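You operate a simulated robot arm through the tools that you are given. There is no shell and no other tool. Be economical: measure what you need, move in short steps, check, and stop when the job is done.

Carry out the task below with a simulated robot arm. There is one attempt and no reset: what you move stays moved.

JOB
Centre the foil on feeder A: both guides to 505, then zero the counter.
Fine: open the pinch before the guides move and shut it after.

Only the result counts: the job must be done as asked and must still hold three seconds after the hand-in. Knocking over, shifting, dropping, spilling or breaking anything else fails it.

ROBOT AND FRAMES
A 7-joint arm with a two-finger parallel gripper, fixed in place. Base frame: the origin is at the foot of the arm, x ahead of it, y to its left, z up. Lengths are in m, angles in rad, forces in N, time in s.
With the tool pointing down near the work surface it reaches from about 0.12 to 0.64 m from the base axis. Its first joint turns from -1.152 to 1.152 rad. Payload 2.4 kg.
The tool frame sits at the grasp point between the pads (the TCP): z along the fingers, y along the line on which they close. The tips reach 0.03 m beyond it. The gripper opens to 0.094 m. The fingers are 0.028 m wide and 0.01 m thick; the gripper's body (0.05 by 0.096 m) begins 0.055 m behind the TCP.
Orientation is that of the tool frame in the base frame, as a unit quaternion [w, x, y, z]. With the fingers straight down and closing along the base's y, the tool's x points along the base's -x, its y along +y and its z along -z.

CONTROLS
- The arm moves only by the tool servo_tool. Its argument "targets" is a list that holds one entry, the list of rows, each a list of 7 numbers: the shift along the tool's x, y, z in units of 400 mm (1.0 is 400 mm), then the turn, a rotation vector about the tool's x, y, z in units of 45 degrees (1.0 is 45 degrees), then the gripper command, from -1 (shut) to 1 (fully open), values between in proportion. In form: [[[x, y, z, rx, ry, rz, fingers], ...]]. A call has 1 to 20 rows; each row is the pose to reach, as a shift and turn from the pose commanded when the call began, along the tool's axes at that moment. A call with a number of a shift or a turn outside -1 to 1 is refused whole. A row lasts 0.2 s, in which the tool goes at most 0.05 m and 0.15 rad; a call with a longer step from one row to the next is refused whole, and so is a gripper value outside its range. Where a pose cannot be reached the arm comes as near as it can. A force on the tool above 70 N (or 10 N above the force at the start of the call, whichever is more), or a blocked arm, ends the call early, and 0.2 s more pass. Each finger travels about 0.153 m/s and halts on what it meets, pressing with about 30 N; the grip force reading is that of the motor and also rises with nothing between the fingers. The clock runs only during rows and for 0.2 s after the last one: add rows that repeat a pose to give the fingers time. It gives the time, the measured TCP pose, the force on the tool (base axes), the opening and the grip force at its end, in the units of the frame above (readings bear some noise), with the torque about the TCP (base axes, N m) and any sound that the robot's microphone picked up.
- Cameras (640 x 400 px; columns grow to the right, rows downward): "scene" is fixed at [0.0578, 0.4907, 1.4481]; the picture's right is [-0.52, -0.85, 0.00], its down [-0.45, 0.27, -0.85] and it looks along [0.73, -0.44, -0.53] (base axes); focal length 309 px, centre (320, 200). "wrist" rides on the gripper at [0.076, 0.014, -0.103] in the tool frame; the picture's right is [-0.18, 0.98, 0.00], its down [-0.75, -0.14, -0.64] and it looks along [-0.63, -0.12, 0.77] (tool axes); focal length 243 px, centre (320, 200). There is no depth. A picture from a camera that has moved, and an enlarged one, comes with that camera's place and axes in the base frame and with its lens.
- capture(camera): a new picture of that camera. No time passes.
- close_up(camera, box): a new picture of the part [left, top, right, bottom] of that camera's present view, enlarged. No time passes.
- close_job(): hands the job in; it is judged then, once.

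Work in short steps. Places have to be worked out from the pictures, the camera data and where the tool is seen: move nearer, look again, correct. Check each grasp and each placing, and mend what went wrong. You have 120 turns and 76 pictures in all, those below and enlarged ones among them. Open the gripper and draw the arm clear of the work before you hand the job in, unless the task says otherwise; then end with one line.

The tools are called after "Call:" as a command line: name --argument value ..., lists and objects as JSON in quotes. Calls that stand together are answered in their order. servo_tool: Moves the arm, as the interface text tells. Its arguments: {"type":"object","properties":{"targets":{"type":"array","items":{"type":"array","items":{"type":"array","items":{"type":"number"}}}}},"required":["targets"]} The other tools are called the same way: capture (camera) takes a picture; close_up (camera, box) takes an enlarged picture of a part of a camera's view; close_job () hands the job in.

At the start:

```text
clock: 0.0
tcp_pos: [0.4515, 0.0376, 1.2742]
tool_rot: [0.0, 0.0, 1.0, 0.0]
force: [-0.6, 0.0, 0.2]
torque: [0.0, -0.01, -0.02]
opening: 0.0941
grasp_force: 0.1
```

scene: 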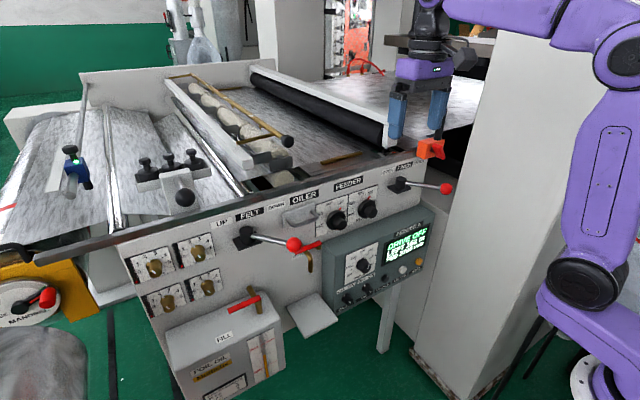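
wrist: 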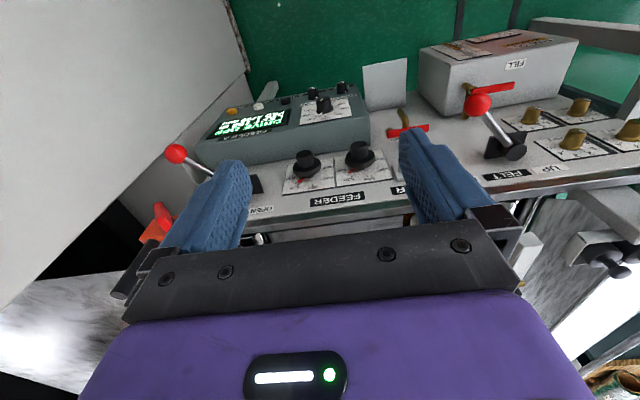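

The machine has a panel with several knobs, levers and a display. I'll enlarge the scene to read the labels.

Call:
close_up --camera "scene" --box '[280, 150, 480, 275]'

Call:
close_up --camera "scene" --box '[340, 210, 440, 310]'

Call:
close_up --camera "scene" --box '[110, 190, 350, 340]'

Call:
close_up --camera "scene" --box '[20, 60, 320, 220]'

```text
3.20 times, centred on (380, 212) of scene
camera zoom: at [0.0578, 0.4907, 1.4481], right [-0.52, -0.85, 0.0], down [-0.45, 0.27, -0.85], along [0.73, -0.44, -0.53], focal length 989 px, centre (128, 160)
```

zoom: 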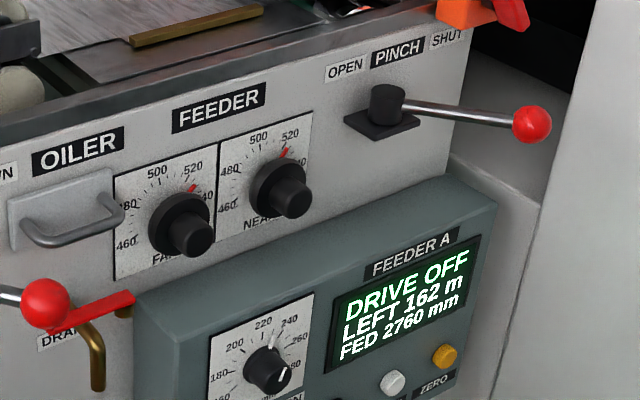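

```text
4.00 times, centred on (390, 260) of scene
camera zoom: at [0.0578, 0.4907, 1.4481], right [-0.52, -0.85, 0.0], down [-0.45, 0.27, -0.85], along [0.73, -0.44, -0.53], focal length 1237 px, centre (40, -40)
```

zoom: 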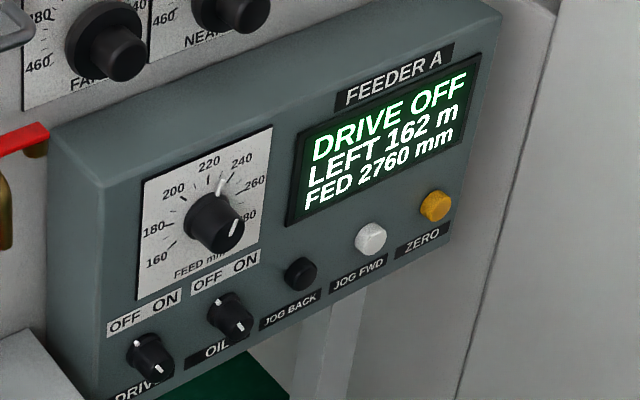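

```text
2.67 times, centred on (230, 265) of scene
camera zoom: at [0.0578, 0.4907, 1.4481], right [-0.52, -0.85, 0.0], down [-0.45, 0.27, -0.85], along [0.73, -0.44, -0.53], focal length 824 px, centre (560, 27)
```

zoom: 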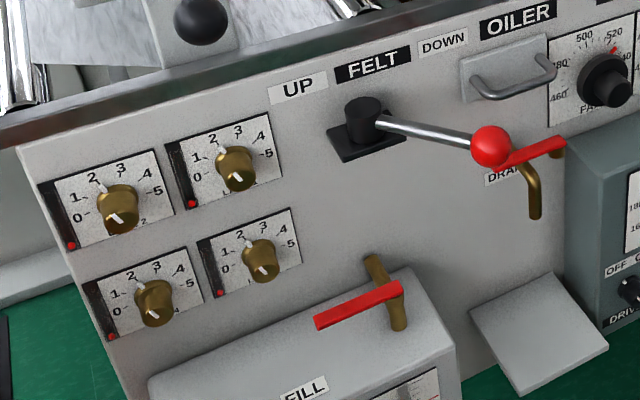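

```text
2.13 times, centred on (170, 140) of scene
camera zoom: at [0.0578, 0.4907, 1.4481], right [-0.52, -0.85, 0.0], down [-0.45, 0.27, -0.85], along [0.73, -0.44, -0.53], focal length 660 px, centre (640, 328)
```

zoom: 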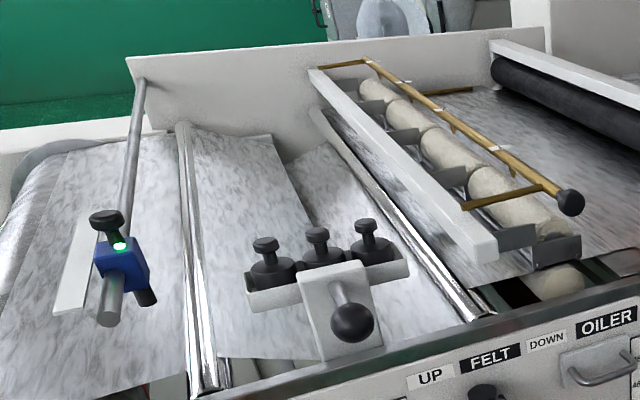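

From the two views I put the FAR guide knob near (0.63, 0.08, 0.93), the NEAR guide knob near (0.63, -0.03, 0.93), and the red pinch ball near (0.53, -0.22, 1.01). The panel faces -x, so I'll turn the tool level, pointing +x, while backing off.

Call:
servo_tool --targets '[[[0.04, 0, 0, 0, -0.1667, 0, 1], [0.08, 0, 0, 0, -0.3333, 0, 1], [0.12, 0, 0, 0, -0.5, 0, 1], [0.16, 0, 0, 0, -0.6667, 0, 1], [0.2, 0, 0, 0, -0.8333, 0, 1], [0.25, 0, 0, 0, -1, 0, 1], [0.25, 0, 0, 0, -1, 0, 1]]]'

```text
clock: 1.6
tcp_pos: [0.3521, 0.0377, 1.2735]
tool_rot: [0.384, 0.0, 0.923, 0.0]
force: [0.0, 0.2, -0.3]
torque: [-0.02, 0.01, 0.05]
opening: 0.0938
grasp_force: 0.0
```

The turn went the right way, to 45° down. I'll turn the other 45° so the tool is level.

Call:
servo_tool --targets '[[[0, 0, 0, 0, -0.1667, 0, 1], [0, 0, 0, 0, -0.3333, 0, 1], [0, 0, 0, 0, -0.5, 0, 1], [0, 0, 0, 0, -0.6667, 0, 1], [0, 0, 0, 0, -0.8333, 0, 1], [0, 0, 0, 0, -1, 0, 1], [0, 0, 0, 0, -1, 0, 1]]]'

Call:
capture --camera "wrist"

Call:
capture --camera "scene"

```text
clock: 3.2
tcp_pos: [0.3551, 0.0108, 1.324]
tool_rot: [0.692, 0.008, 0.722, -0.015]
force: [-1.0, -0.7, 0.6]
torque: [-0.01, -0.01, 0.0]
opening: 0.094
grasp_force: 0.0
out of reach, approached as far as the arm can: row 4, 5, 6, 7
```

```text
69 pictures are left
camera wrist: at [0.2498, 0.0274, 1.2525], right [0.04, 0.98, 0.17], down [-0.62, -0.11, 0.78], along [0.79, -0.14, 0.6], focal length 243 px, centre (320, 200)
```

wrist: 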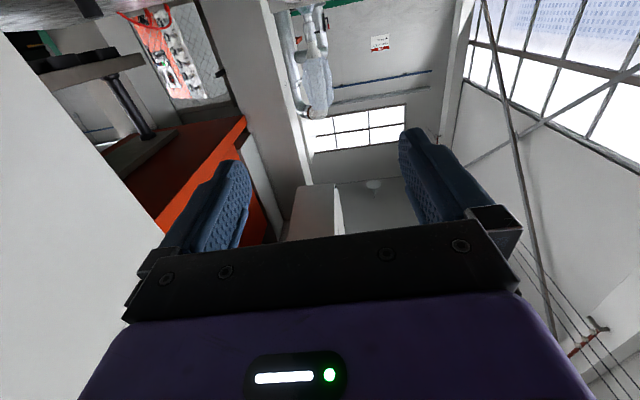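

```text
68 pictures are left
```

scene: 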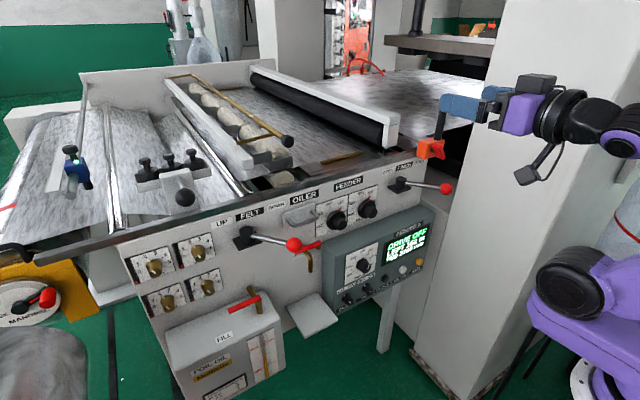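

The level pose was slightly out of reach at that height. I'll go down and forward, staying clear of the panel, and look again.

Call:
servo_tool --targets '[[[0.1, -0.03, 0.04, 0, 0, 0, 1], [0.2, -0.06, 0.08, 0, 0, 0, 1], [0.3, -0.09, 0.12, 0, 0, 0, 1], [0.4, -0.12, 0.16, 0, 0, 0, 1], [0.5, -0.15, 0.16, 0, 0, 0, 1], [0.6, -0.15, 0.16, 0, 0, 0, 1], [0.6, -0.15, 0.16, 0, 0, 0, 1]]]'

Call:
capture --camera "wrist"

Call:
capture --camera "scene"

```text
clock: 4.8
tcp_pos: [0.4084, -0.054, 1.0804]
tool_rot: [0.693, 0.009, 0.721, -0.016]
force: [-1.1, -0.8, -0.4]
torque: [0.03, -0.02, 0.01]
opening: 0.0941
grasp_force: 0.1
out of reach, approached as far as the arm can: row 1, 2
```

```text
67 pictures are left
camera wrist: at [0.3023, -0.0388, 1.0094], right [0.04, 0.98, 0.17], down [-0.61, -0.11, 0.78], along [0.79, -0.14, 0.6], focal length 243 px, centre (320, 200)
```

wrist: 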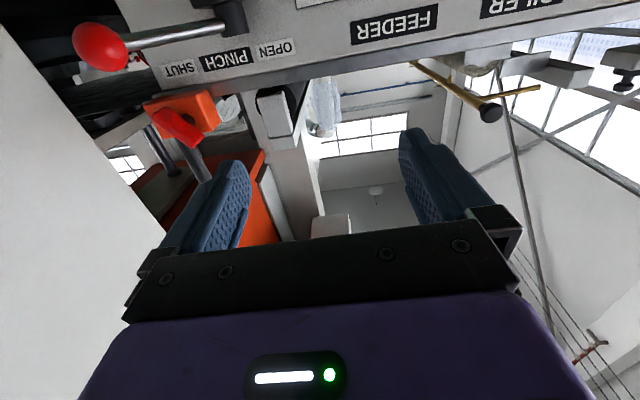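

```text
66 pictures are left
```

scene: 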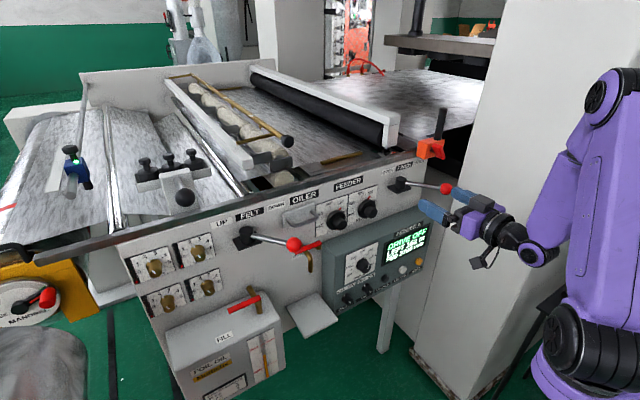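

The lever hub is near (0.643, -0.147, 0.995) and its ball near (0.54, -0.235, 1.0). The rod sticks out at about 45° and swings about a vertical axis, so open should put the ball near y = -0.06. I'll move the open gripper in front of the ball.

Call:
servo_tool --targets '[[[0.04, -0.09, 0.02, -0.01, -0.01, 0, 1], [0.08, -0.18, 0.04, -0.02, -0.02, 0, 1], [0.12, -0.27, 0.06, -0.03, -0.03, 0, 1], [0.16, -0.36, 0.08, -0.045, -0.051, 0.0135, 1], [0.201, -0.448, 0.099, -0.045, -0.051, 0.0135, 1], [0.201, -0.448, 0.099, -0.045, -0.051, 0.0135, 1]]]'

Call:
capture --camera "wrist"

Call:
close_up --camera "scene" --box '[360, 130, 520, 230]'

```text
clock: 6.2
tcp_pos: [0.4395, -0.2356, 1.0013]
tool_rot: [0.707, -0.001, 0.707, 0.001]
force: [0.0, -0.6, 0.9]
torque: [-0.02, 0.01, 0.01]
opening: 0.0943
grasp_force: 0.1
```

```text
65 pictures are left
camera wrist: at [0.3361, -0.2221, 0.9258], right [0.0, 0.98, 0.18], down [-0.64, -0.14, 0.75], along [0.77, -0.12, 0.63], focal length 243 px, centre (320, 200)
```

wrist: 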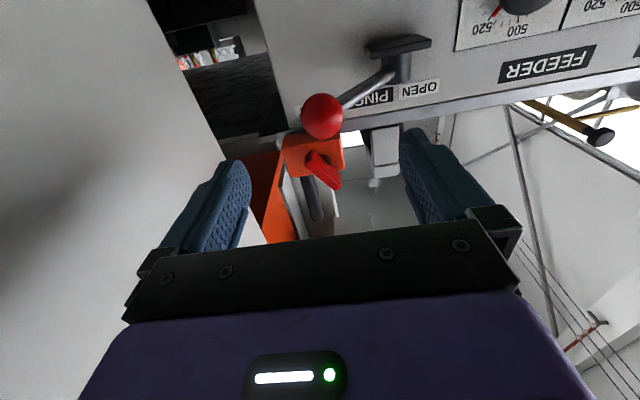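

```text
4.00 times, centred on (440, 180) of scene
camera zoom: at [0.0578, 0.4907, 1.4481], right [-0.52, -0.85, 0.0], down [-0.45, 0.27, -0.85], along [0.73, -0.44, -0.53], focal length 1237 px, centre (-160, 280)
```

zoom: 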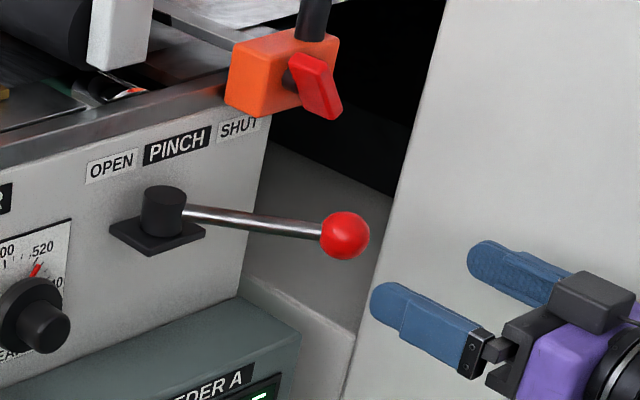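

Pictures agree: the ball is at (0.54, -0.235, 1.002), centred between the fingers. I'll advance to straddle it and narrow the gap to a loose cage.

Call:
servo_tool --targets '[[[0, 0, 0.08, 0, 0, 0, 1], [0, 0, 0.16, 0, 0, 0, 1], [0, 0, 0.24, 0, 0, 0, 0.9], [0, 0, 0.24, 0, 0, 0, 0.5], [0, 0, 0.24, 0, 0, 0, 0.2], [0, 0, 0.24, 0, 0, 0, 0.1]]]'

Call:
capture --camera "wrist"

Call:
close_up --camera "scene" --box '[360, 130, 520, 230]'

```text
clock: 7.6
tcp_pos: [0.5359, -0.2321, 1.0025]
tool_rot: [0.706, -0.003, 0.708, 0.005]
force: [-12.3, 19.3, 2.4]
torque: [0.29, -0.24, 0.95]
opening: 0.0629
grasp_force: 9.4
```

```text
63 pictures are left
camera wrist: at [0.4324, -0.2185, 0.9263], right [-0.01, 0.98, 0.19], down [-0.64, -0.15, 0.76], along [0.77, -0.11, 0.63], focal length 243 px, centre (320, 200)
```

wrist: 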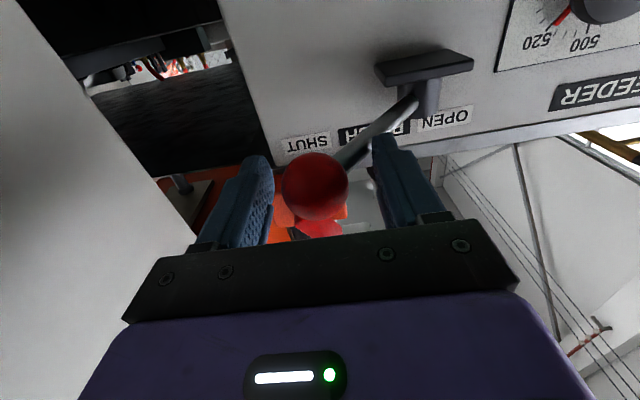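

```text
4.00 times, centred on (440, 180) of scene
camera zoom: at [0.0574, 0.4913, 1.4479], right [-0.52, -0.85, 0.0], down [-0.45, 0.27, -0.85], along [0.73, -0.44, -0.53], focal length 1237 px, centre (-160, 280)
```

zoom: 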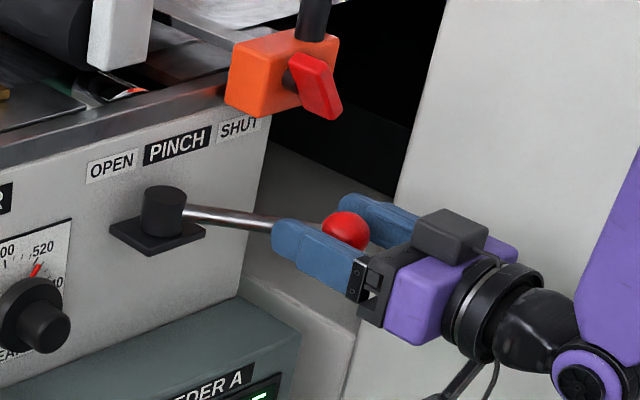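

The left finger tip is pressing on the rod. I'll back off 15 mm, widen the cage, and sweep the ball along its arc toward OPEN.

Call:
servo_tool --targets '[[[0, 0, -0.039, 0, 0, 0, 0.5], [0, 0.0065, -0.039, 0, 0, 0, 0.5], [0, 0.05, -0.05, 0, 0, 0, 0.5], [0, 0.098, -0.061, 0, 0, 0, 0.5], [0, 0.1515, -0.086, 0, 0, 0, 0.5], [0, 0.209, -0.101, 0, 0, 0, 0.5], [0, 0.2665, -0.106, 0, 0, 0, 0.5], [0, 0.2665, -0.106, 0, 0, 0, 0.5]]]'

Call:
close_up --camera "scene" --box '[360, 130, 520, 230]'

```text
clock: 9.4
tcp_pos: [0.4908, -0.1289, 1.002]
tool_rot: [0.707, 0.0, 0.708, 0.0]
force: [-1.7, -11.6, 0.3]
torque: [-0.03, 0.08, -0.23]
opening: 0.0774
grasp_force: 5.8
```

```text
4.00 times, centred on (440, 180) of scene
camera zoom: at [0.0577, 0.4904, 1.4483], right [-0.52, -0.85, 0.0], down [-0.45, 0.27, -0.85], along [0.73, -0.44, -0.53], focal length 1237 px, centre (-160, 280)
```

zoom: 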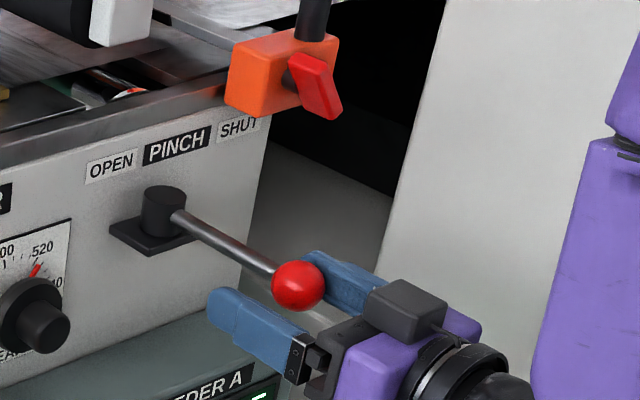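

The lever is moving smoothly at about 12 N and is near mid-swing. I'll continue the arc to the OPEN side.

Call:
servo_tool --targets '[[[0, 0.0585, 0.005, 0, 0, 0, 0.5], [0, 0.115, 0.02, 0, 0, 0, 0.5], [0, 0.1685, 0.045, 0, 0, 0, 0.5], [0, 0.2, 0.06, 0, 0, 0, 0.5], [0, 0.2175, 0.08, 0, 0, 0, 0.5], [0, 0.2175, 0.08, 0, 0, 0, 0.5]]]'

Call:
close_up --camera "scene" --box '[360, 130, 520, 230]'

Call:
capture --camera "wrist"

```text
clock: 10.8
tcp_pos: [0.5227, -0.0475, 1.0007]
tool_rot: [0.705, 0.006, 0.709, -0.005]
force: [-32.9, -19.7, -2.0]
torque: [0.07, 0.12, -1.96]
opening: 0.0822
grasp_force: 10.1
```

```text
4.00 times, centred on (440, 180) of scene
camera zoom: at [0.0568, 0.4902, 1.4484], right [-0.52, -0.85, 0.0], down [-0.45, 0.28, -0.85], along [0.73, -0.44, -0.53], focal length 1237 px, centre (-160, 280)
```

zoom: 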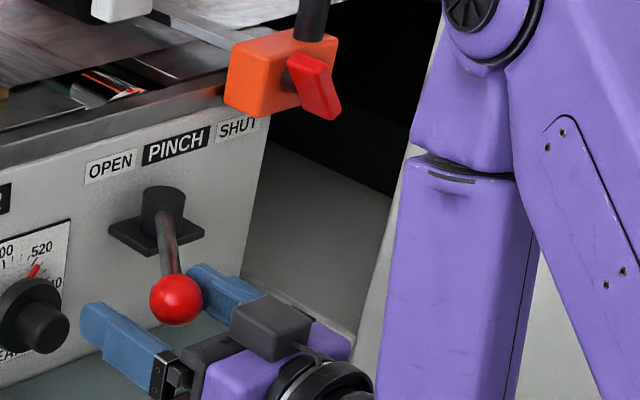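

```text
59 pictures are left
camera wrist: at [0.419, -0.0318, 0.926], right [0.02, 0.98, 0.19], down [-0.64, -0.13, 0.76], along [0.77, -0.13, 0.63], focal length 243 px, centre (320, 200)
```

wrist: 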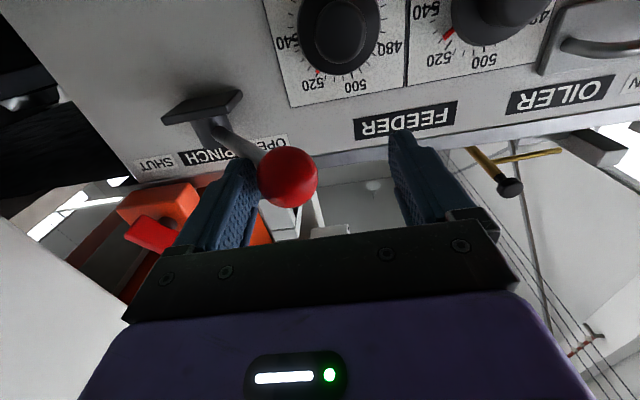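

The ball is at about (0.537, -0.067), roughly 37° past centre, near the mirrored angle. The force may mean it has met the stop, so I'll ease x back a little and nudge y further to check.

Call:
servo_tool --targets '[[[0, 0.0, -0.03, 0, 0, 0, 0.5], [0, 0.025, -0.03, 0, 0, 0, 0.5], [0, 0.05, -0.02, 0, 0, 0, 0.5], [0, 0.05, -0.02, 0, 0, 0, 0.5]]]'

Call:
close_up --camera "scene" --box '[360, 130, 520, 230]'

```text
clock: 11.8
tcp_pos: [0.5161, -0.0365, 1.0051]
tool_rot: [0.708, 0.011, 0.706, -0.015]
force: [-6.3, -46.1, 12.3]
torque: [-0.77, -0.62, -1.25]
opening: 0.0938
grasp_force: 20.7
```

```text
4.00 times, centred on (440, 180) of scene
camera zoom: at [0.0574, 0.4894, 1.4486], right [-0.52, -0.85, 0.0], down [-0.45, 0.28, -0.85], along [0.73, -0.44, -0.53], focal length 1237 px, centre (-160, 280)
```

zoom: 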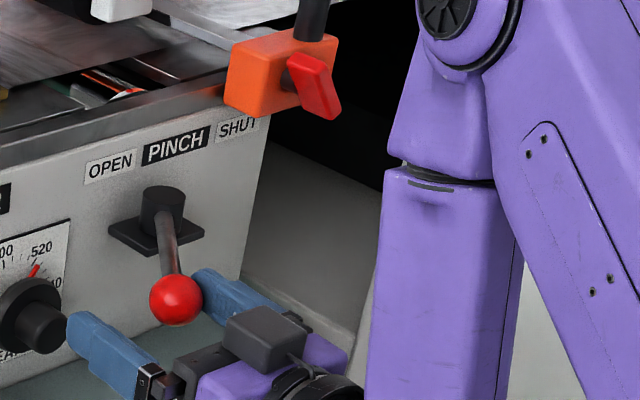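

The ball held still under 46 N, so the lever is at its OPEN stop. I'll release sideways, retreat, and pitch the tool down to view the dials and console head-on.

Call:
servo_tool --targets '[[[0, -0.05, -0.02, 0, 0, 0, 1], [0, -0.05, -0.06, 0, 0, 0, 1], [0, -0.05, -0.16, 0, 0, 0, 1], [0, -0.05, -0.26, 0, 0, 0, 1], [0, 0.0, -0.32, 0, 0.16, 0, 1], [0, 0.05, -0.32, 0, 0.32, 0, 1], [0, 0.1, -0.32, 0, 0.48, 0, 1], [0, 0.12, -0.32, 0, 0.64, 0, 1], [0, 0.12, -0.32, 0, 0.8, 0, 1], [0, 0.12, -0.32, 0, 0.8, 0, 1]]]'

Call:
capture --camera "wrist"

Call:
capture --camera "scene"

```text
clock: 14.0
tcp_pos: [0.4033, 0.0169, 1.0023]
tool_rot: [0.451, 0.0, 0.892, 0.0]
force: [-0.1, -0.8, 0.4]
torque: [-0.02, -0.01, 0.0]
opening: 0.0942
grasp_force: 0.0
out of reach, approached as far as the arm can: row 6, 7, 8, 9, 10
```

```text
57 pictures are left
camera wrist: at [0.2759, 0.0298, 1.002], right [0.11, 0.98, 0.15], down [-0.07, -0.14, 0.99], along [0.99, -0.12, 0.06], focal length 243 px, centre (320, 200)
```

wrist: 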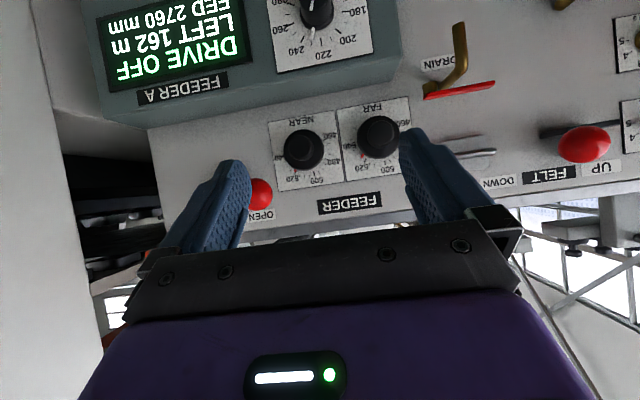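

```text
56 pictures are left
```

scene: 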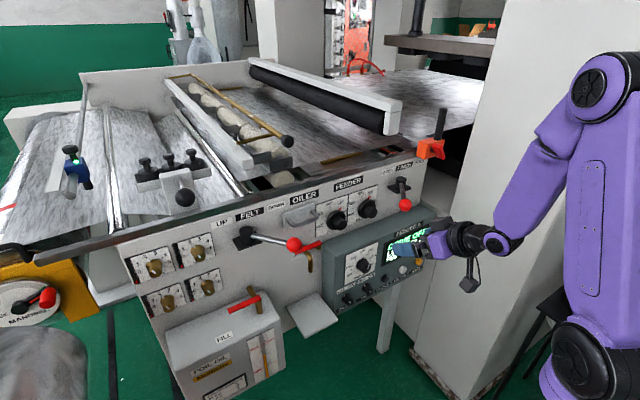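

The pinch roller has lifted, so the pinch is open. Next I'll read the dials closely in the wrist view.

Call:
close_up --camera "wrist" --box '[260, 90, 420, 190]'

Call:
close_up --camera "scene" --box '[308, 170, 388, 230]'

```text
4.00 times, centred on (340, 140) of wrist
camera zoom: at [0.2759, 0.0298, 1.002], right [0.11, 0.98, 0.15], down [-0.07, -0.14, 0.99], along [0.99, -0.12, 0.06], focal length 970 px, centre (240, 440)
```

zoom: 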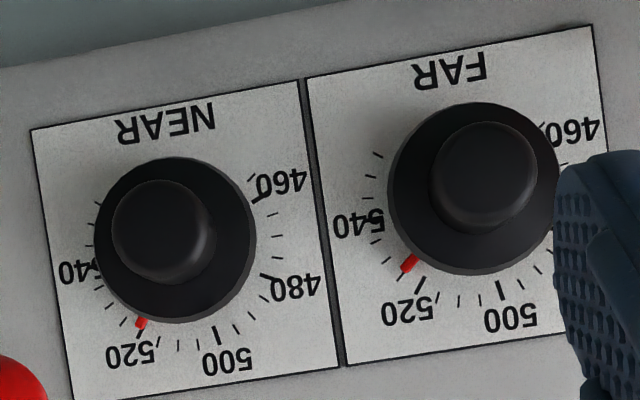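

```text
6.67 times, centred on (348, 200) of scene
camera zoom: at [0.0578, 0.4907, 1.4481], right [-0.52, -0.85, 0.0], down [-0.45, 0.27, -0.85], along [0.73, -0.44, -0.53], focal length 2061 px, centre (133, 200)
```

zoom: 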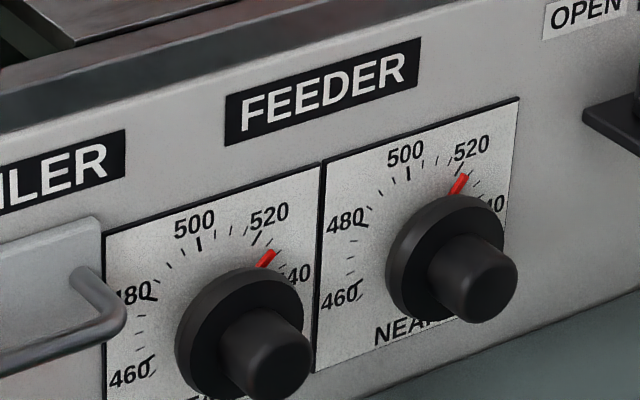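

Each minor tick is 5 units and a unit is about 2.3°. NEAR reads about 521 and FAR about 525, so both turn counter-clockwise. The caps are near (0.618, -0.026, 0.946) and (0.619, 0.086, 0.945). I'll level the tool in front of NEAR.

Call:
servo_tool --targets '[[[0.004, -0.017, 0.034, 0, -0.135, 0, 0.8], [0.008, -0.034, 0.068, 0, -0.27, 0, 0.8], [0.012, -0.05, 0.102, 0, -0.405, 0, 0.8], [0.016, -0.067, 0.136, 0, -0.54, 0, 0.8], [0.02, -0.084, 0.17, 0, -0.675, 0, 0.8], [0.024, -0.1, 0.204, 0, -0.809, 0, 0.8], [0.024, -0.1, 0.204, 0, -0.809, 0, 0.8]]]'

```text
clock: 15.6
tcp_pos: [0.4656, -0.0242, 0.9458]
tool_rot: [0.71, 0.0, 0.705, 0.0]
force: [0.5, 0.1, 0.1]
torque: [-0.02, 0.02, 0.02]
opening: 0.0845
grasp_force: 0.0
```

Level at (0.466, -0.024, 0.946). I'll roll clockwise 27° so the later turn keeps the hand clear of the ball, move closer, and look.

Call:
servo_tool --targets '[[[0, 0, 0.04, 0, 0, 0.15, 0.8], [0, 0, 0.08, 0, 0, 0.3, 0.8], [0, 0, 0.12, 0, 0, 0.45, 0.8], [0, 0, 0.16, 0, 0, 0.6, 0.8], [0, 0, 0.16, 0, 0, 0.6, 0.8]]]'

Call:
capture --camera "wrist"

Call:
close_up --camera "scene" --box '[308, 160, 468, 260]'

```text
clock: 16.8
tcp_pos: [0.5283, -0.0238, 0.946]
tool_rot: [0.689, 0.165, 0.686, 0.167]
force: [0.4, -0.1, 0.6]
torque: [0.01, 0.03, 0.05]
opening: 0.0848
grasp_force: 0.1
```

```text
53 pictures are left
camera wrist: at [0.426, 0.0234, 0.885], right [-0.01, 0.79, 0.61], down [-0.64, -0.47, 0.6], along [0.76, -0.39, 0.51], focal length 243 px, centre (320, 200)
```

wrist: 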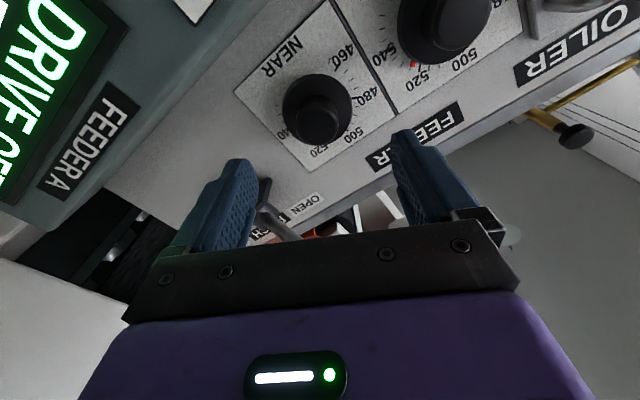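

```text
4.00 times, centred on (388, 210) of scene
camera zoom: at [0.0578, 0.4907, 1.4481], right [-0.52, -0.85, 0.0], down [-0.45, 0.27, -0.85], along [0.73, -0.44, -0.53], focal length 1237 px, centre (48, 160)
```

zoom: 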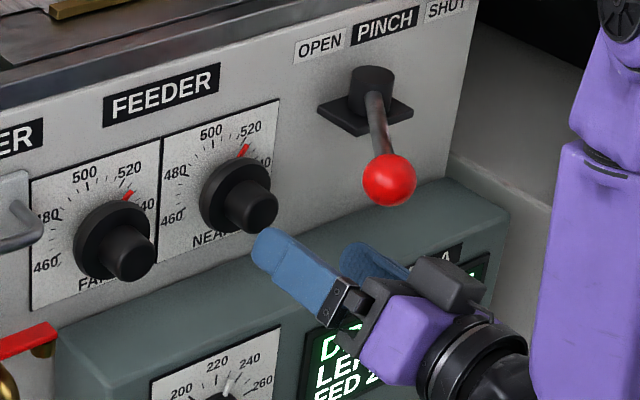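

The cap lies at about (y -0.027, z 0.949), almost aligned. I'll advance to x≈0.60 and watch the force, without gripping yet.

Call:
servo_tool --targets '[[[-0.0125, -0.002, 0.06, 0, 0, 0, 0.6], [-0.0125, -0.002, 0.12, 0, 0, 0, 0.6], [-0.0125, -0.002, 0.18, 0, 0, 0, 0.6], [-0.0125, -0.002, 0.18, 0, 0, 0, 0.6]]]'

Call:
capture --camera "wrist"

Call:
close_up --camera "scene" --box '[308, 160, 468, 260]'

```text
clock: 17.8
tcp_pos: [0.6009, -0.0259, 0.9514]
tool_rot: [0.688, 0.165, 0.687, 0.167]
force: [-2.0, 2.7, -3.9]
torque: [0.09, -0.46, -0.34]
opening: 0.0752
grasp_force: 0.0
```

```text
51 pictures are left
camera wrist: at [0.4977, 0.021, 0.889], right [0.0, 0.79, 0.61], down [-0.64, -0.47, 0.6], along [0.77, -0.39, 0.51], focal length 243 px, centre (320, 200)
```

wrist: 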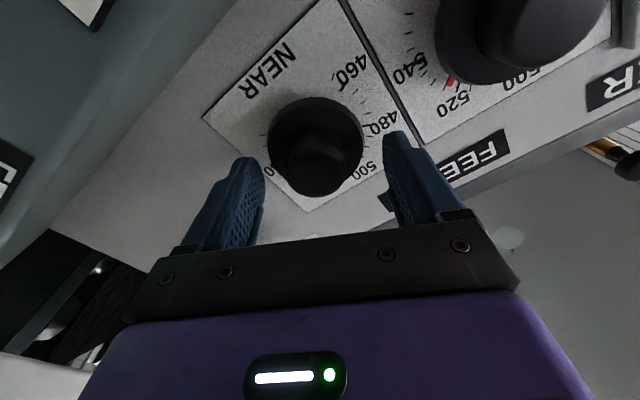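

```text
4.00 times, centred on (388, 210) of scene
camera zoom: at [0.0578, 0.4908, 1.4481], right [-0.52, -0.85, 0.0], down [-0.45, 0.27, -0.85], along [0.73, -0.44, -0.53], focal length 1237 px, centre (48, 160)
```

zoom: 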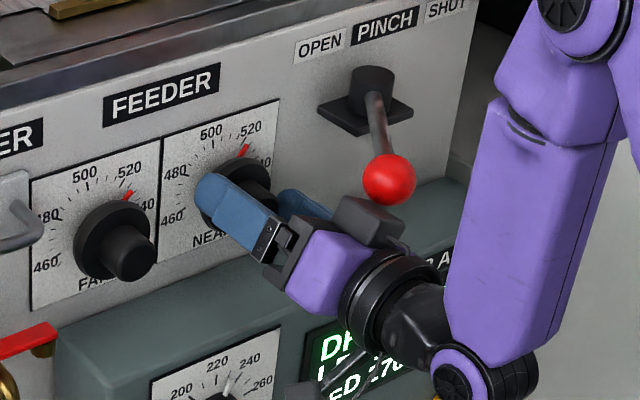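

There's about 5 N of contact: the box on top of the hand leans into the lever ball when rolled this way. I'll back out, roll to near 90° (pads above and below the cap), and come in yawed from the +y side to stay clear of the ball.

Call:
servo_tool --targets '[[[0, 0, -0.1, 0, 0, 0, 0.6], [0, 0, -0.2, 0, 0, 0, 0.6], [0, 0, -0.3, 0, 0, 0.16, 0.6], [0, 0, -0.3, 0, 0, 0.33, 0.6], [0, 0, -0.3, 0, 0, 0.5, 0.6], [0, 0, -0.3, 0, 0, 0.67, 0.6], [0, 0, -0.3, 0, 0, 0.84, 0.6], [0, 0, -0.3, 0, 0, 1.0, 0.6], [0, 0, -0.3, 0, 0, 1.0, 0.6]]]'

Call:
close_up --camera "scene" --box '[308, 160, 468, 260]'

```text
clock: 19.8
tcp_pos: [0.4808, -0.0261, 0.9503]
tool_rot: [0.573, 0.415, 0.571, 0.417]
force: [0.6, -0.2, -0.1]
torque: [-0.01, -0.01, -0.01]
opening: 0.0752
grasp_force: 0.0
```

```text
4.00 times, centred on (388, 210) of scene
camera zoom: at [0.0578, 0.4907, 1.4481], right [-0.52, -0.85, 0.0], down [-0.45, 0.27, -0.85], along [0.73, -0.44, -0.53], focal length 1237 px, centre (48, 160)
```

zoom: 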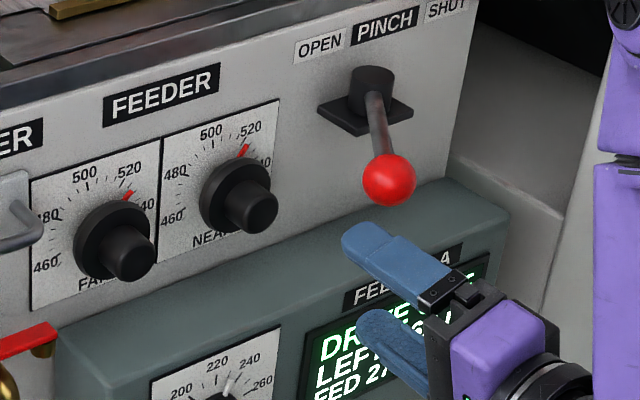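

The ball hasn't moved. I'll yaw the tool 25° so the hand sits to the +y side.

Call:
servo_tool --targets '[[[0, 0, 0, 0.043, -0.132, 0, 0.6], [0, 0, 0, 0.086, -0.264, 0, 0.6], [0, 0, 0, 0.129, -0.396, 0, 0.6], [0, 0, 0, 0.1717, -0.5284, 0, 0.6], [0, 0, 0, 0.1717, -0.5284, 0, 0.6]]]'

Call:
servo_tool --targets '[[[0, 0, 0, 0, 0, 0.13, 0.6], [0, 0, 0, 0, 0, 0.26, 0.6], [0, 0, 0, 0, 0, 0.4, 0.6], [0, 0, 0, 0, 0, 0.4, 0.6]]]'

Call:
capture --camera "wrist"

```text
clock: 21.0
tcp_pos: [0.4798, -0.0253, 0.9509]
tool_rot: [0.649, 0.53, 0.466, 0.284]
force: [0.4, 0.2, -0.2]
torque: [-0.02, -0.02, -0.02]
opening: 0.0754
grasp_force: 0.1
```

```text
clock: 22.0
tcp_pos: [0.4801, -0.0269, 0.9499]
tool_rot: [0.596, 0.596, 0.378, 0.383]
force: [-0.1, 0.8, 0.0]
torque: [-0.02, 0.01, 0.01]
opening: 0.0752
grasp_force: 0.1
```

```text
48 pictures are left
camera wrist: at [0.419, 0.0856, 0.9648], right [-0.08, -0.17, 0.98], down [-0.9, -0.41, -0.15], along [0.43, -0.89, -0.12], focal length 243 px, centre (320, 200)
```

wrist: 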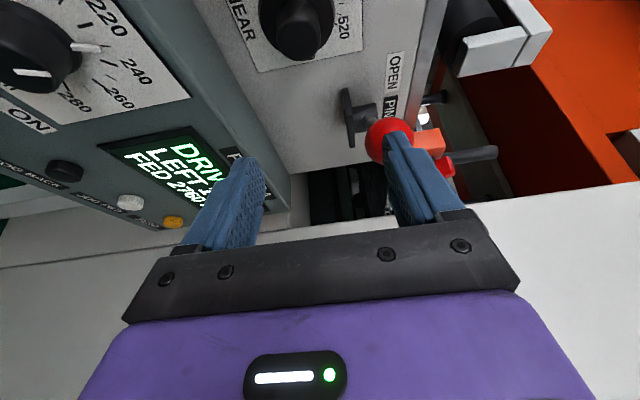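

The geometry checks out, with tool z = (0.907, -0.421, 0). I'll shift left, pre-rotate 18° clockwise about the knob axis and narrow the opening, ready for a diagonal approach.

Call:
servo_tool --targets '[[[0.05, 0, -0.015, 0.042, 0, 0.09, 0.4], [0.1, 0, -0.03, 0.084, 0, 0.18, 0.3], [0.148, 0, -0.044, 0.126, 0, 0.272, 0.3], [0.148, 0, -0.044, 0.168, 0, 0.363, 0.3], [0.148, 0, -0.044, 0.168, 0, 0.363, 0.3]]]'

Call:
capture --camera "wrist"

Call:
close_up --camera "scene" --box '[308, 160, 468, 260]'

```text
clock: 23.2
tcp_pos: [0.4914, 0.0356, 0.9495]
tool_rot: [0.495, 0.681, 0.315, 0.438]
force: [-0.2, 0.3, 0.4]
torque: [-0.03, 0.03, 0.0]
opening: 0.0615
grasp_force: 0.0
```

```text
47 pictures are left
camera wrist: at [0.428, 0.1373, 0.999], right [-0.08, -0.46, 0.88], down [-0.9, -0.35, -0.27], along [0.43, -0.81, -0.39], focal length 243 px, centre (320, 200)
```

wrist: 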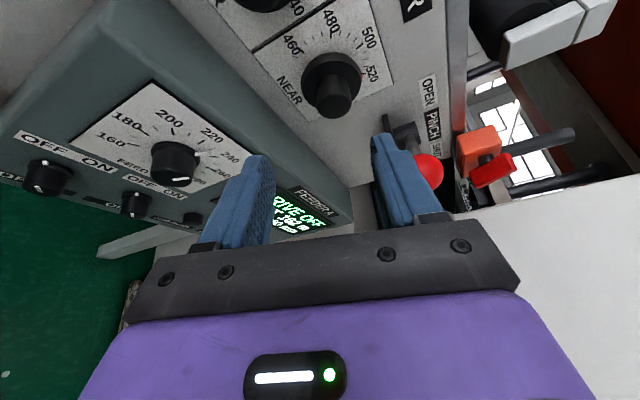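

```text
4.00 times, centred on (388, 210) of scene
camera zoom: at [0.0578, 0.4907, 1.4481], right [-0.52, -0.85, 0.0], down [-0.45, 0.27, -0.85], along [0.73, -0.44, -0.53], focal length 1237 px, centre (48, 160)
```

zoom: 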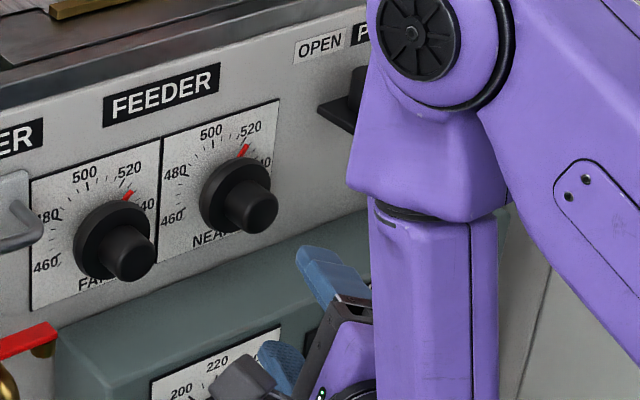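

The view is clear and the lever ball is well off the path. I'll advance diagonally onto the NEAR cap and check before gripping.

Call:
servo_tool --targets '[[[0, 0.0415, 0.08, 0, 0, 0, 0.3], [0, 0.0415, 0.16, 0, 0, 0, 0.3], [0, 0.0415, 0.23, 0, 0, 0, 0.3], [0, 0.0415, 0.2935, 0, 0, 0, 0.3], [0, 0.0415, 0.2935, 0, 0, 0, 0.3]]]'

Call:
capture --camera "wrist"

Call:
close_up --camera "scene" --box '[308, 160, 468, 260]'

```text
clock: 24.4
tcp_pos: [0.5963, -0.0191, 0.9522]
tool_rot: [0.496, 0.681, 0.315, 0.436]
force: [0.3, 0.0, -0.1]
torque: [-0.03, 0.01, -0.01]
opening: 0.061
grasp_force: 0.0
```

```text
45 pictures are left
camera wrist: at [0.5341, 0.0847, 0.9995], right [-0.08, -0.46, 0.88], down [-0.9, -0.35, -0.27], along [0.43, -0.81, -0.39], focal length 243 px, centre (320, 200)
```

wrist: 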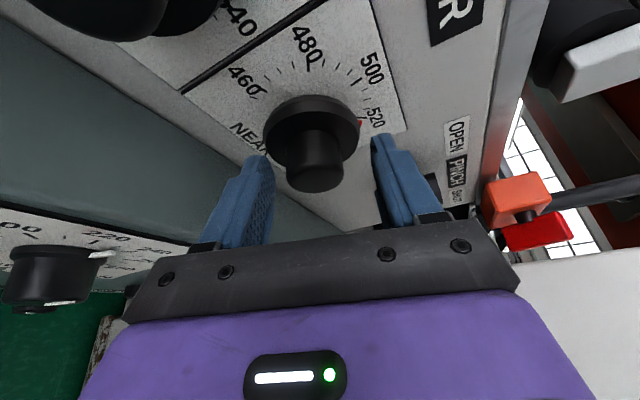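

```text
4.00 times, centred on (388, 210) of scene
camera zoom: at [0.0578, 0.4907, 1.4481], right [-0.52, -0.85, 0.0], down [-0.45, 0.27, -0.85], along [0.73, -0.44, -0.53], focal length 1237 px, centre (48, 160)
```

zoom: 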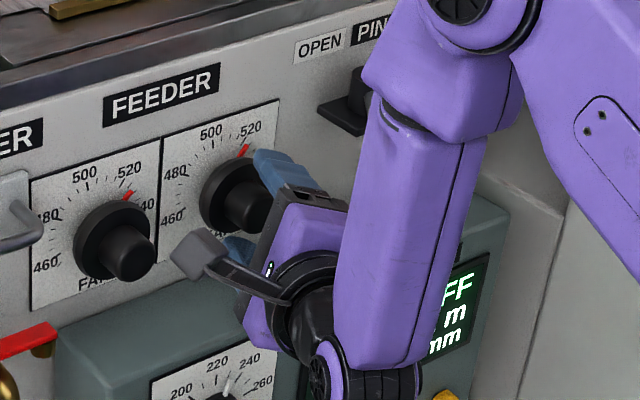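

No contact, and the cap is centred between the pads. I'll close the grip.

Call:
servo_tool --targets '[[[0, 0, 0, 0, 0, 0, 0], [0, 0, 0, 0, 0, 0, -0.5], [0, 0, 0, 0, 0, 0, -1], [0, 0, 0, 0, 0, 0, -1]]]'

Call:
capture --camera "wrist"

```text
clock: 25.4
tcp_pos: [0.5945, -0.0153, 0.9482]
tool_rot: [0.493, 0.683, 0.317, 0.436]
force: [4.8, 3.2, -24.8]
torque: [0.21, 0.15, 0.89]
opening: 0.0332
grasp_force: 45.2
```

```text
43 pictures are left
camera wrist: at [0.5336, 0.0856, 0.9975], right [-0.07, -0.47, 0.88], down [-0.9, -0.35, -0.26], along [0.43, -0.81, -0.39], focal length 243 px, centre (320, 200)
```

wrist: 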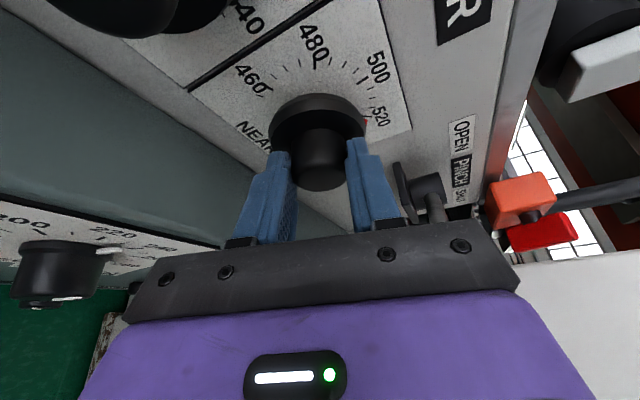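

Gripped at 33 mm, the cap diameter. There's a 25 N side load because I'm about 4 mm high along the closing line. I'll relieve that and turn counter-clockwise 33° about the knob axis.

Call:
servo_tool --targets '[[[0, -0.0105, 0, 0, 0, 0, -1], [-0.0008, -0.0132, 0.0004, -0.0511, 0.0006, -0.111, -1], [-0.0017, -0.016, 0.0007, -0.1022, 0.0012, -0.222, -1], [-0.0025, -0.0187, 0.0011, -0.1533, 0.0018, -0.333, -1], [-0.0033, -0.0215, 0.0015, -0.2043, 0.0025, -0.444, -1], [-0.0042, -0.0242, 0.0018, -0.2554, 0.0031, -0.555, -1], [-0.005, -0.027, 0.0022, -0.3065, 0.0037, -0.666, -1], [-0.005, -0.027, 0.0022, -0.3065, 0.0037, -0.666, -1]]]'

Call:
capture --camera "wrist"

Call:
close_up --camera "scene" --box '[308, 160, 388, 210]'

```text
clock: 27.2
tcp_pos: [0.5956, -0.016, 0.9425]
tool_rot: [0.672, 0.509, 0.424, 0.33]
force: [-31.4, 8.3, 16.9]
torque: [-0.16, -0.64, -0.16]
opening: 0.033
grasp_force: 44.8
```

```text
42 pictures are left
camera wrist: at [0.5338, 0.0956, 0.9266], right [-0.09, 0.1, 0.99], down [-0.9, -0.44, -0.04], along [0.43, -0.89, 0.12], focal length 243 px, centre (320, 200)
```

wrist: 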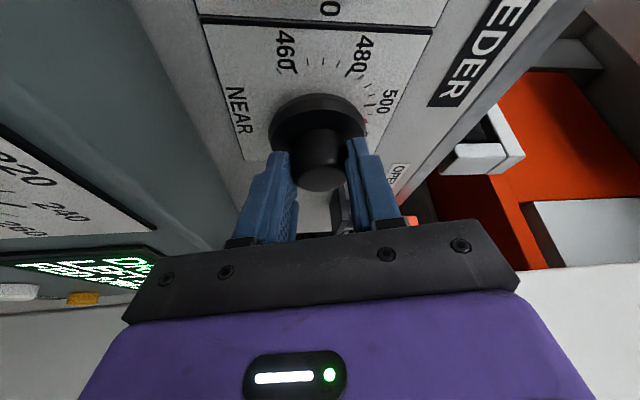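

```text
8.00 times, centred on (348, 185) of scene
camera zoom: at [0.0566, 0.491, 1.4481], right [-0.52, -0.85, 0.0], down [-0.45, 0.27, -0.85], along [0.73, -0.44, -0.53], focal length 2473 px, centre (96, 320)
```

zoom: 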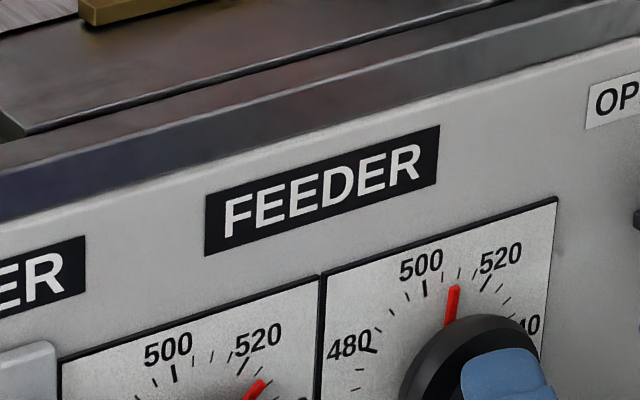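

The knob turned with the grip, and the scene camera can read the pointer. I'll zoom in further for an accurate reading.

Call:
close_up --camera "scene" --box '[354, 188, 378, 203]'

Call:
close_up --camera "wrist" --box '[340, 60, 420, 140]'

```text
16.00 times, centred on (366, 196) of scene
camera zoom: at [0.0566, 0.491, 1.4481], right [-0.52, -0.85, 0.0], down [-0.45, 0.27, -0.85], along [0.73, -0.44, -0.53], focal length 4947 px, centre (-416, 272)
```

zoom: 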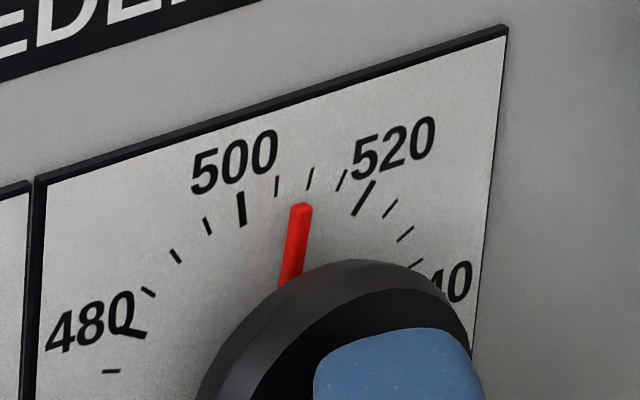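

```text
5.00 times, centred on (380, 100) of wrist
camera zoom: at [0.5338, 0.0956, 0.9266], right [-0.09, 0.1, 0.99], down [-0.9, -0.44, -0.04], along [0.43, -0.89, 0.12], focal length 1213 px, centre (20, 700)
```

zoom: 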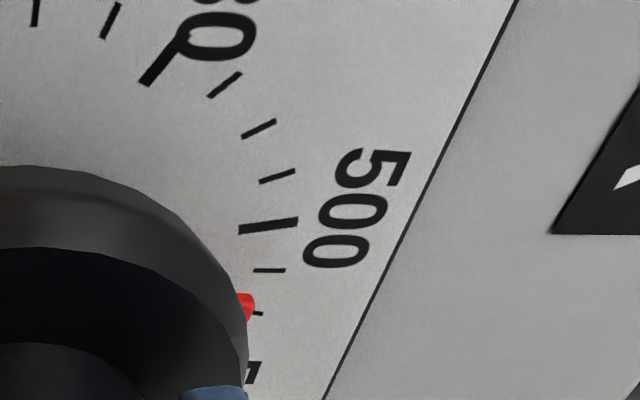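

The pointer reads about 509, so roughly 4 more units. I'll turn another 9° counter-clockwise and ease the x push slightly.

Call:
servo_tool --targets '[[[-0.002, 0, -0.005, 0, 0, 0, -1], [-0.004, -0.002, -0.008, -0.042, 0.0012, -0.09, -1], [-0.004, -0.0044, -0.008, -0.0845, 0.0024, -0.181, -1], [-0.004, -0.0044, -0.008, -0.0845, 0.0024, -0.181, -1]]]'

Call:
close_up --camera "scene" --box '[354, 188, 378, 203]'

Call:
close_up --camera "wrist" --box '[340, 60, 420, 140]'

```text
clock: 28.2
tcp_pos: [0.5934, -0.0157, 0.9412]
tool_rot: [0.708, 0.457, 0.449, 0.297]
force: [31.3, -1.8, 15.4]
torque: [-0.13, -0.1, 0.38]
opening: 0.0334
grasp_force: 44.9
```

```text
16.00 times, centred on (366, 196) of scene
camera zoom: at [0.0583, 0.4907, 1.4481], right [-0.52, -0.85, 0.0], down [-0.45, 0.27, -0.85], along [0.73, -0.44, -0.53], focal length 4947 px, centre (-416, 272)
```

zoom: 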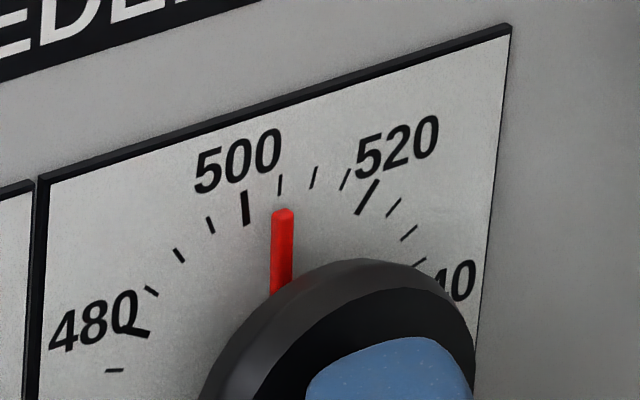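

```text
5.00 times, centred on (380, 100) of wrist
camera zoom: at [0.5325, 0.0911, 0.908], right [-0.09, 0.25, 0.96], down [-0.9, -0.44, 0.03], along [0.43, -0.86, 0.26], focal length 1213 px, centre (20, 700)
```

zoom: 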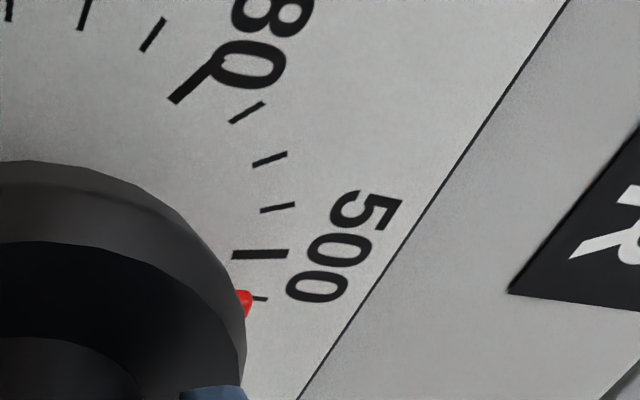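

The pointer now lines up with the 505 tick in both views. I'll release and recheck.

Call:
servo_tool --targets '[[[0, 0, 0.004, 0, 0, 0, -0.2], [0, 0, 0.004, 0, 0, 0, 0.2], [0, 0, 0, 0, 0, 0, 0.4], [0, 0, -0.1, 0, 0, 0, 0.4], [0, 0, -0.2, 0, 0, 0, 0.4], [0, 0, -0.3, 0, 0, 0, 0.4], [0, 0, -0.3, 0, 0, 0, 0.4]]]'

Call:
close_up --camera "scene" --box '[354, 188, 378, 203]'

Call:
capture --camera "wrist"

```text
clock: 29.8
tcp_pos: [0.4837, 0.0288, 0.9176]
tool_rot: [0.707, 0.457, 0.452, 0.296]
force: [-0.7, -0.7, -0.6]
torque: [0.01, -0.03, 0.02]
opening: 0.0657
grasp_force: 0.1
```

```text
16.00 times, centred on (366, 196) of scene
camera zoom: at [0.0577, 0.4908, 1.4481], right [-0.52, -0.85, 0.0], down [-0.45, 0.27, -0.85], along [0.73, -0.44, -0.53], focal length 4947 px, centre (-416, 272)
```

zoom: 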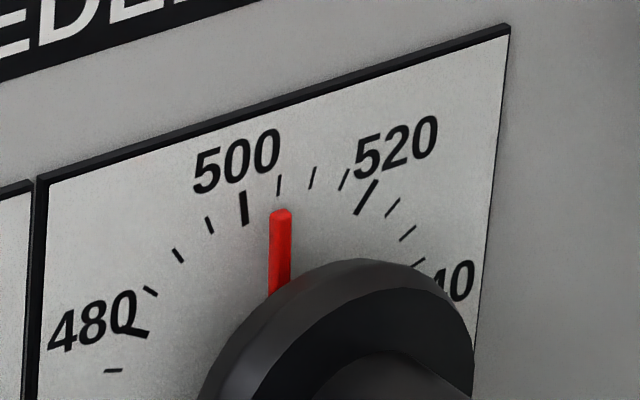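

```text
35 pictures are left
camera wrist: at [0.4212, 0.1366, 0.8853], right [-0.08, 0.25, 0.97], down [-0.9, -0.44, 0.04], along [0.43, -0.86, 0.26], focal length 243 px, centre (320, 200)
```

wrist: 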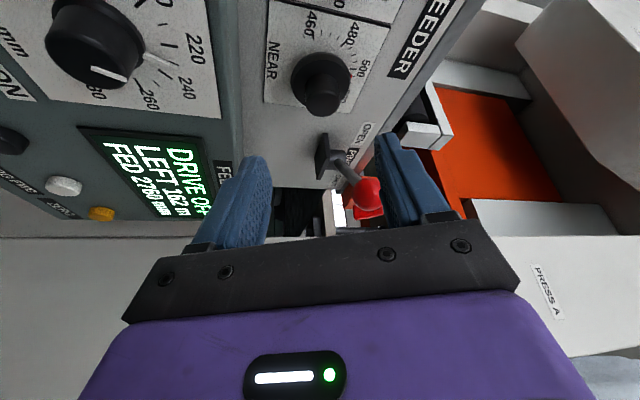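

NEAR sits at about 504.5 to 505; I'll verify head-on later. For FAR the ball isn't in the way, so I'll go back to a straight approach with a roll.

Call:
servo_tool --targets '[[[0.022, 0.03, -0.013, 0, 0.137, 0, 0.7], [0.044, 0.06, -0.026, 0, 0.274, 0, 0.7], [0.066, 0.09, -0.038, 0, 0.41, 0, 0.7], [0.0885, 0.122, -0.051, 0, 0.547, 0, 0.7], [0.0885, 0.122, -0.051, 0, 0.547, 0, 0.7]]]'

Call:
servo_tool --targets '[[[0, 0, 0, 0, 0, -0.152, 0.7], [0, 0, 0, 0, 0, -0.304, 0.7], [0, 0, 0, 0, 0, -0.456, 0.7], [0, 0, 0, 0, 0, -0.608, 0.7], [0, 0, 0, 0, 0, -0.76, 0.7], [0, 0, 0, 0, 0, -0.9, 0.7], [0, 0, 0, 0, 0, -0.9, 0.7]]]'

Call:
capture --camera "wrist"

```text
clock: 31.0
tcp_pos: [0.4784, 0.0858, 0.9457]
tool_rot: [0.594, 0.384, 0.592, 0.388]
force: [0.6, 1.2, 0.4]
torque: [0.0, 0.01, 0.01]
opening: 0.08
grasp_force: 0.0
```

```text
clock: 32.6
tcp_pos: [0.4793, 0.0857, 0.9456]
tool_rot: [0.692, 0.154, 0.688, 0.156]
force: [-1.2, -0.2, -0.1]
torque: [-0.01, -0.01, -0.03]
opening: 0.0799
grasp_force: 0.0
```

```text
34 pictures are left
camera wrist: at [0.3766, 0.1311, 0.8834], right [0.0, 0.81, 0.59], down [-0.65, -0.45, 0.62], along [0.76, -0.38, 0.52], focal length 243 px, centre (320, 200)
```

wrist: 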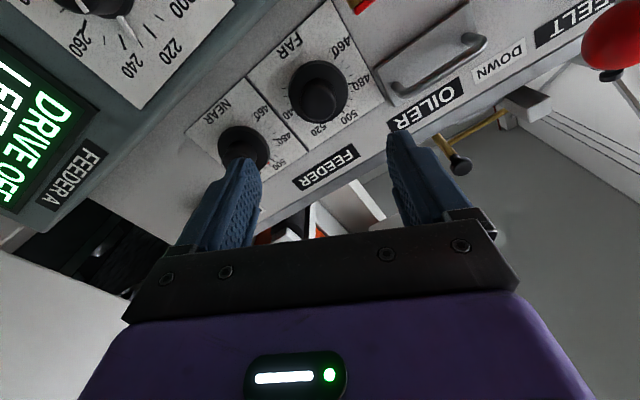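

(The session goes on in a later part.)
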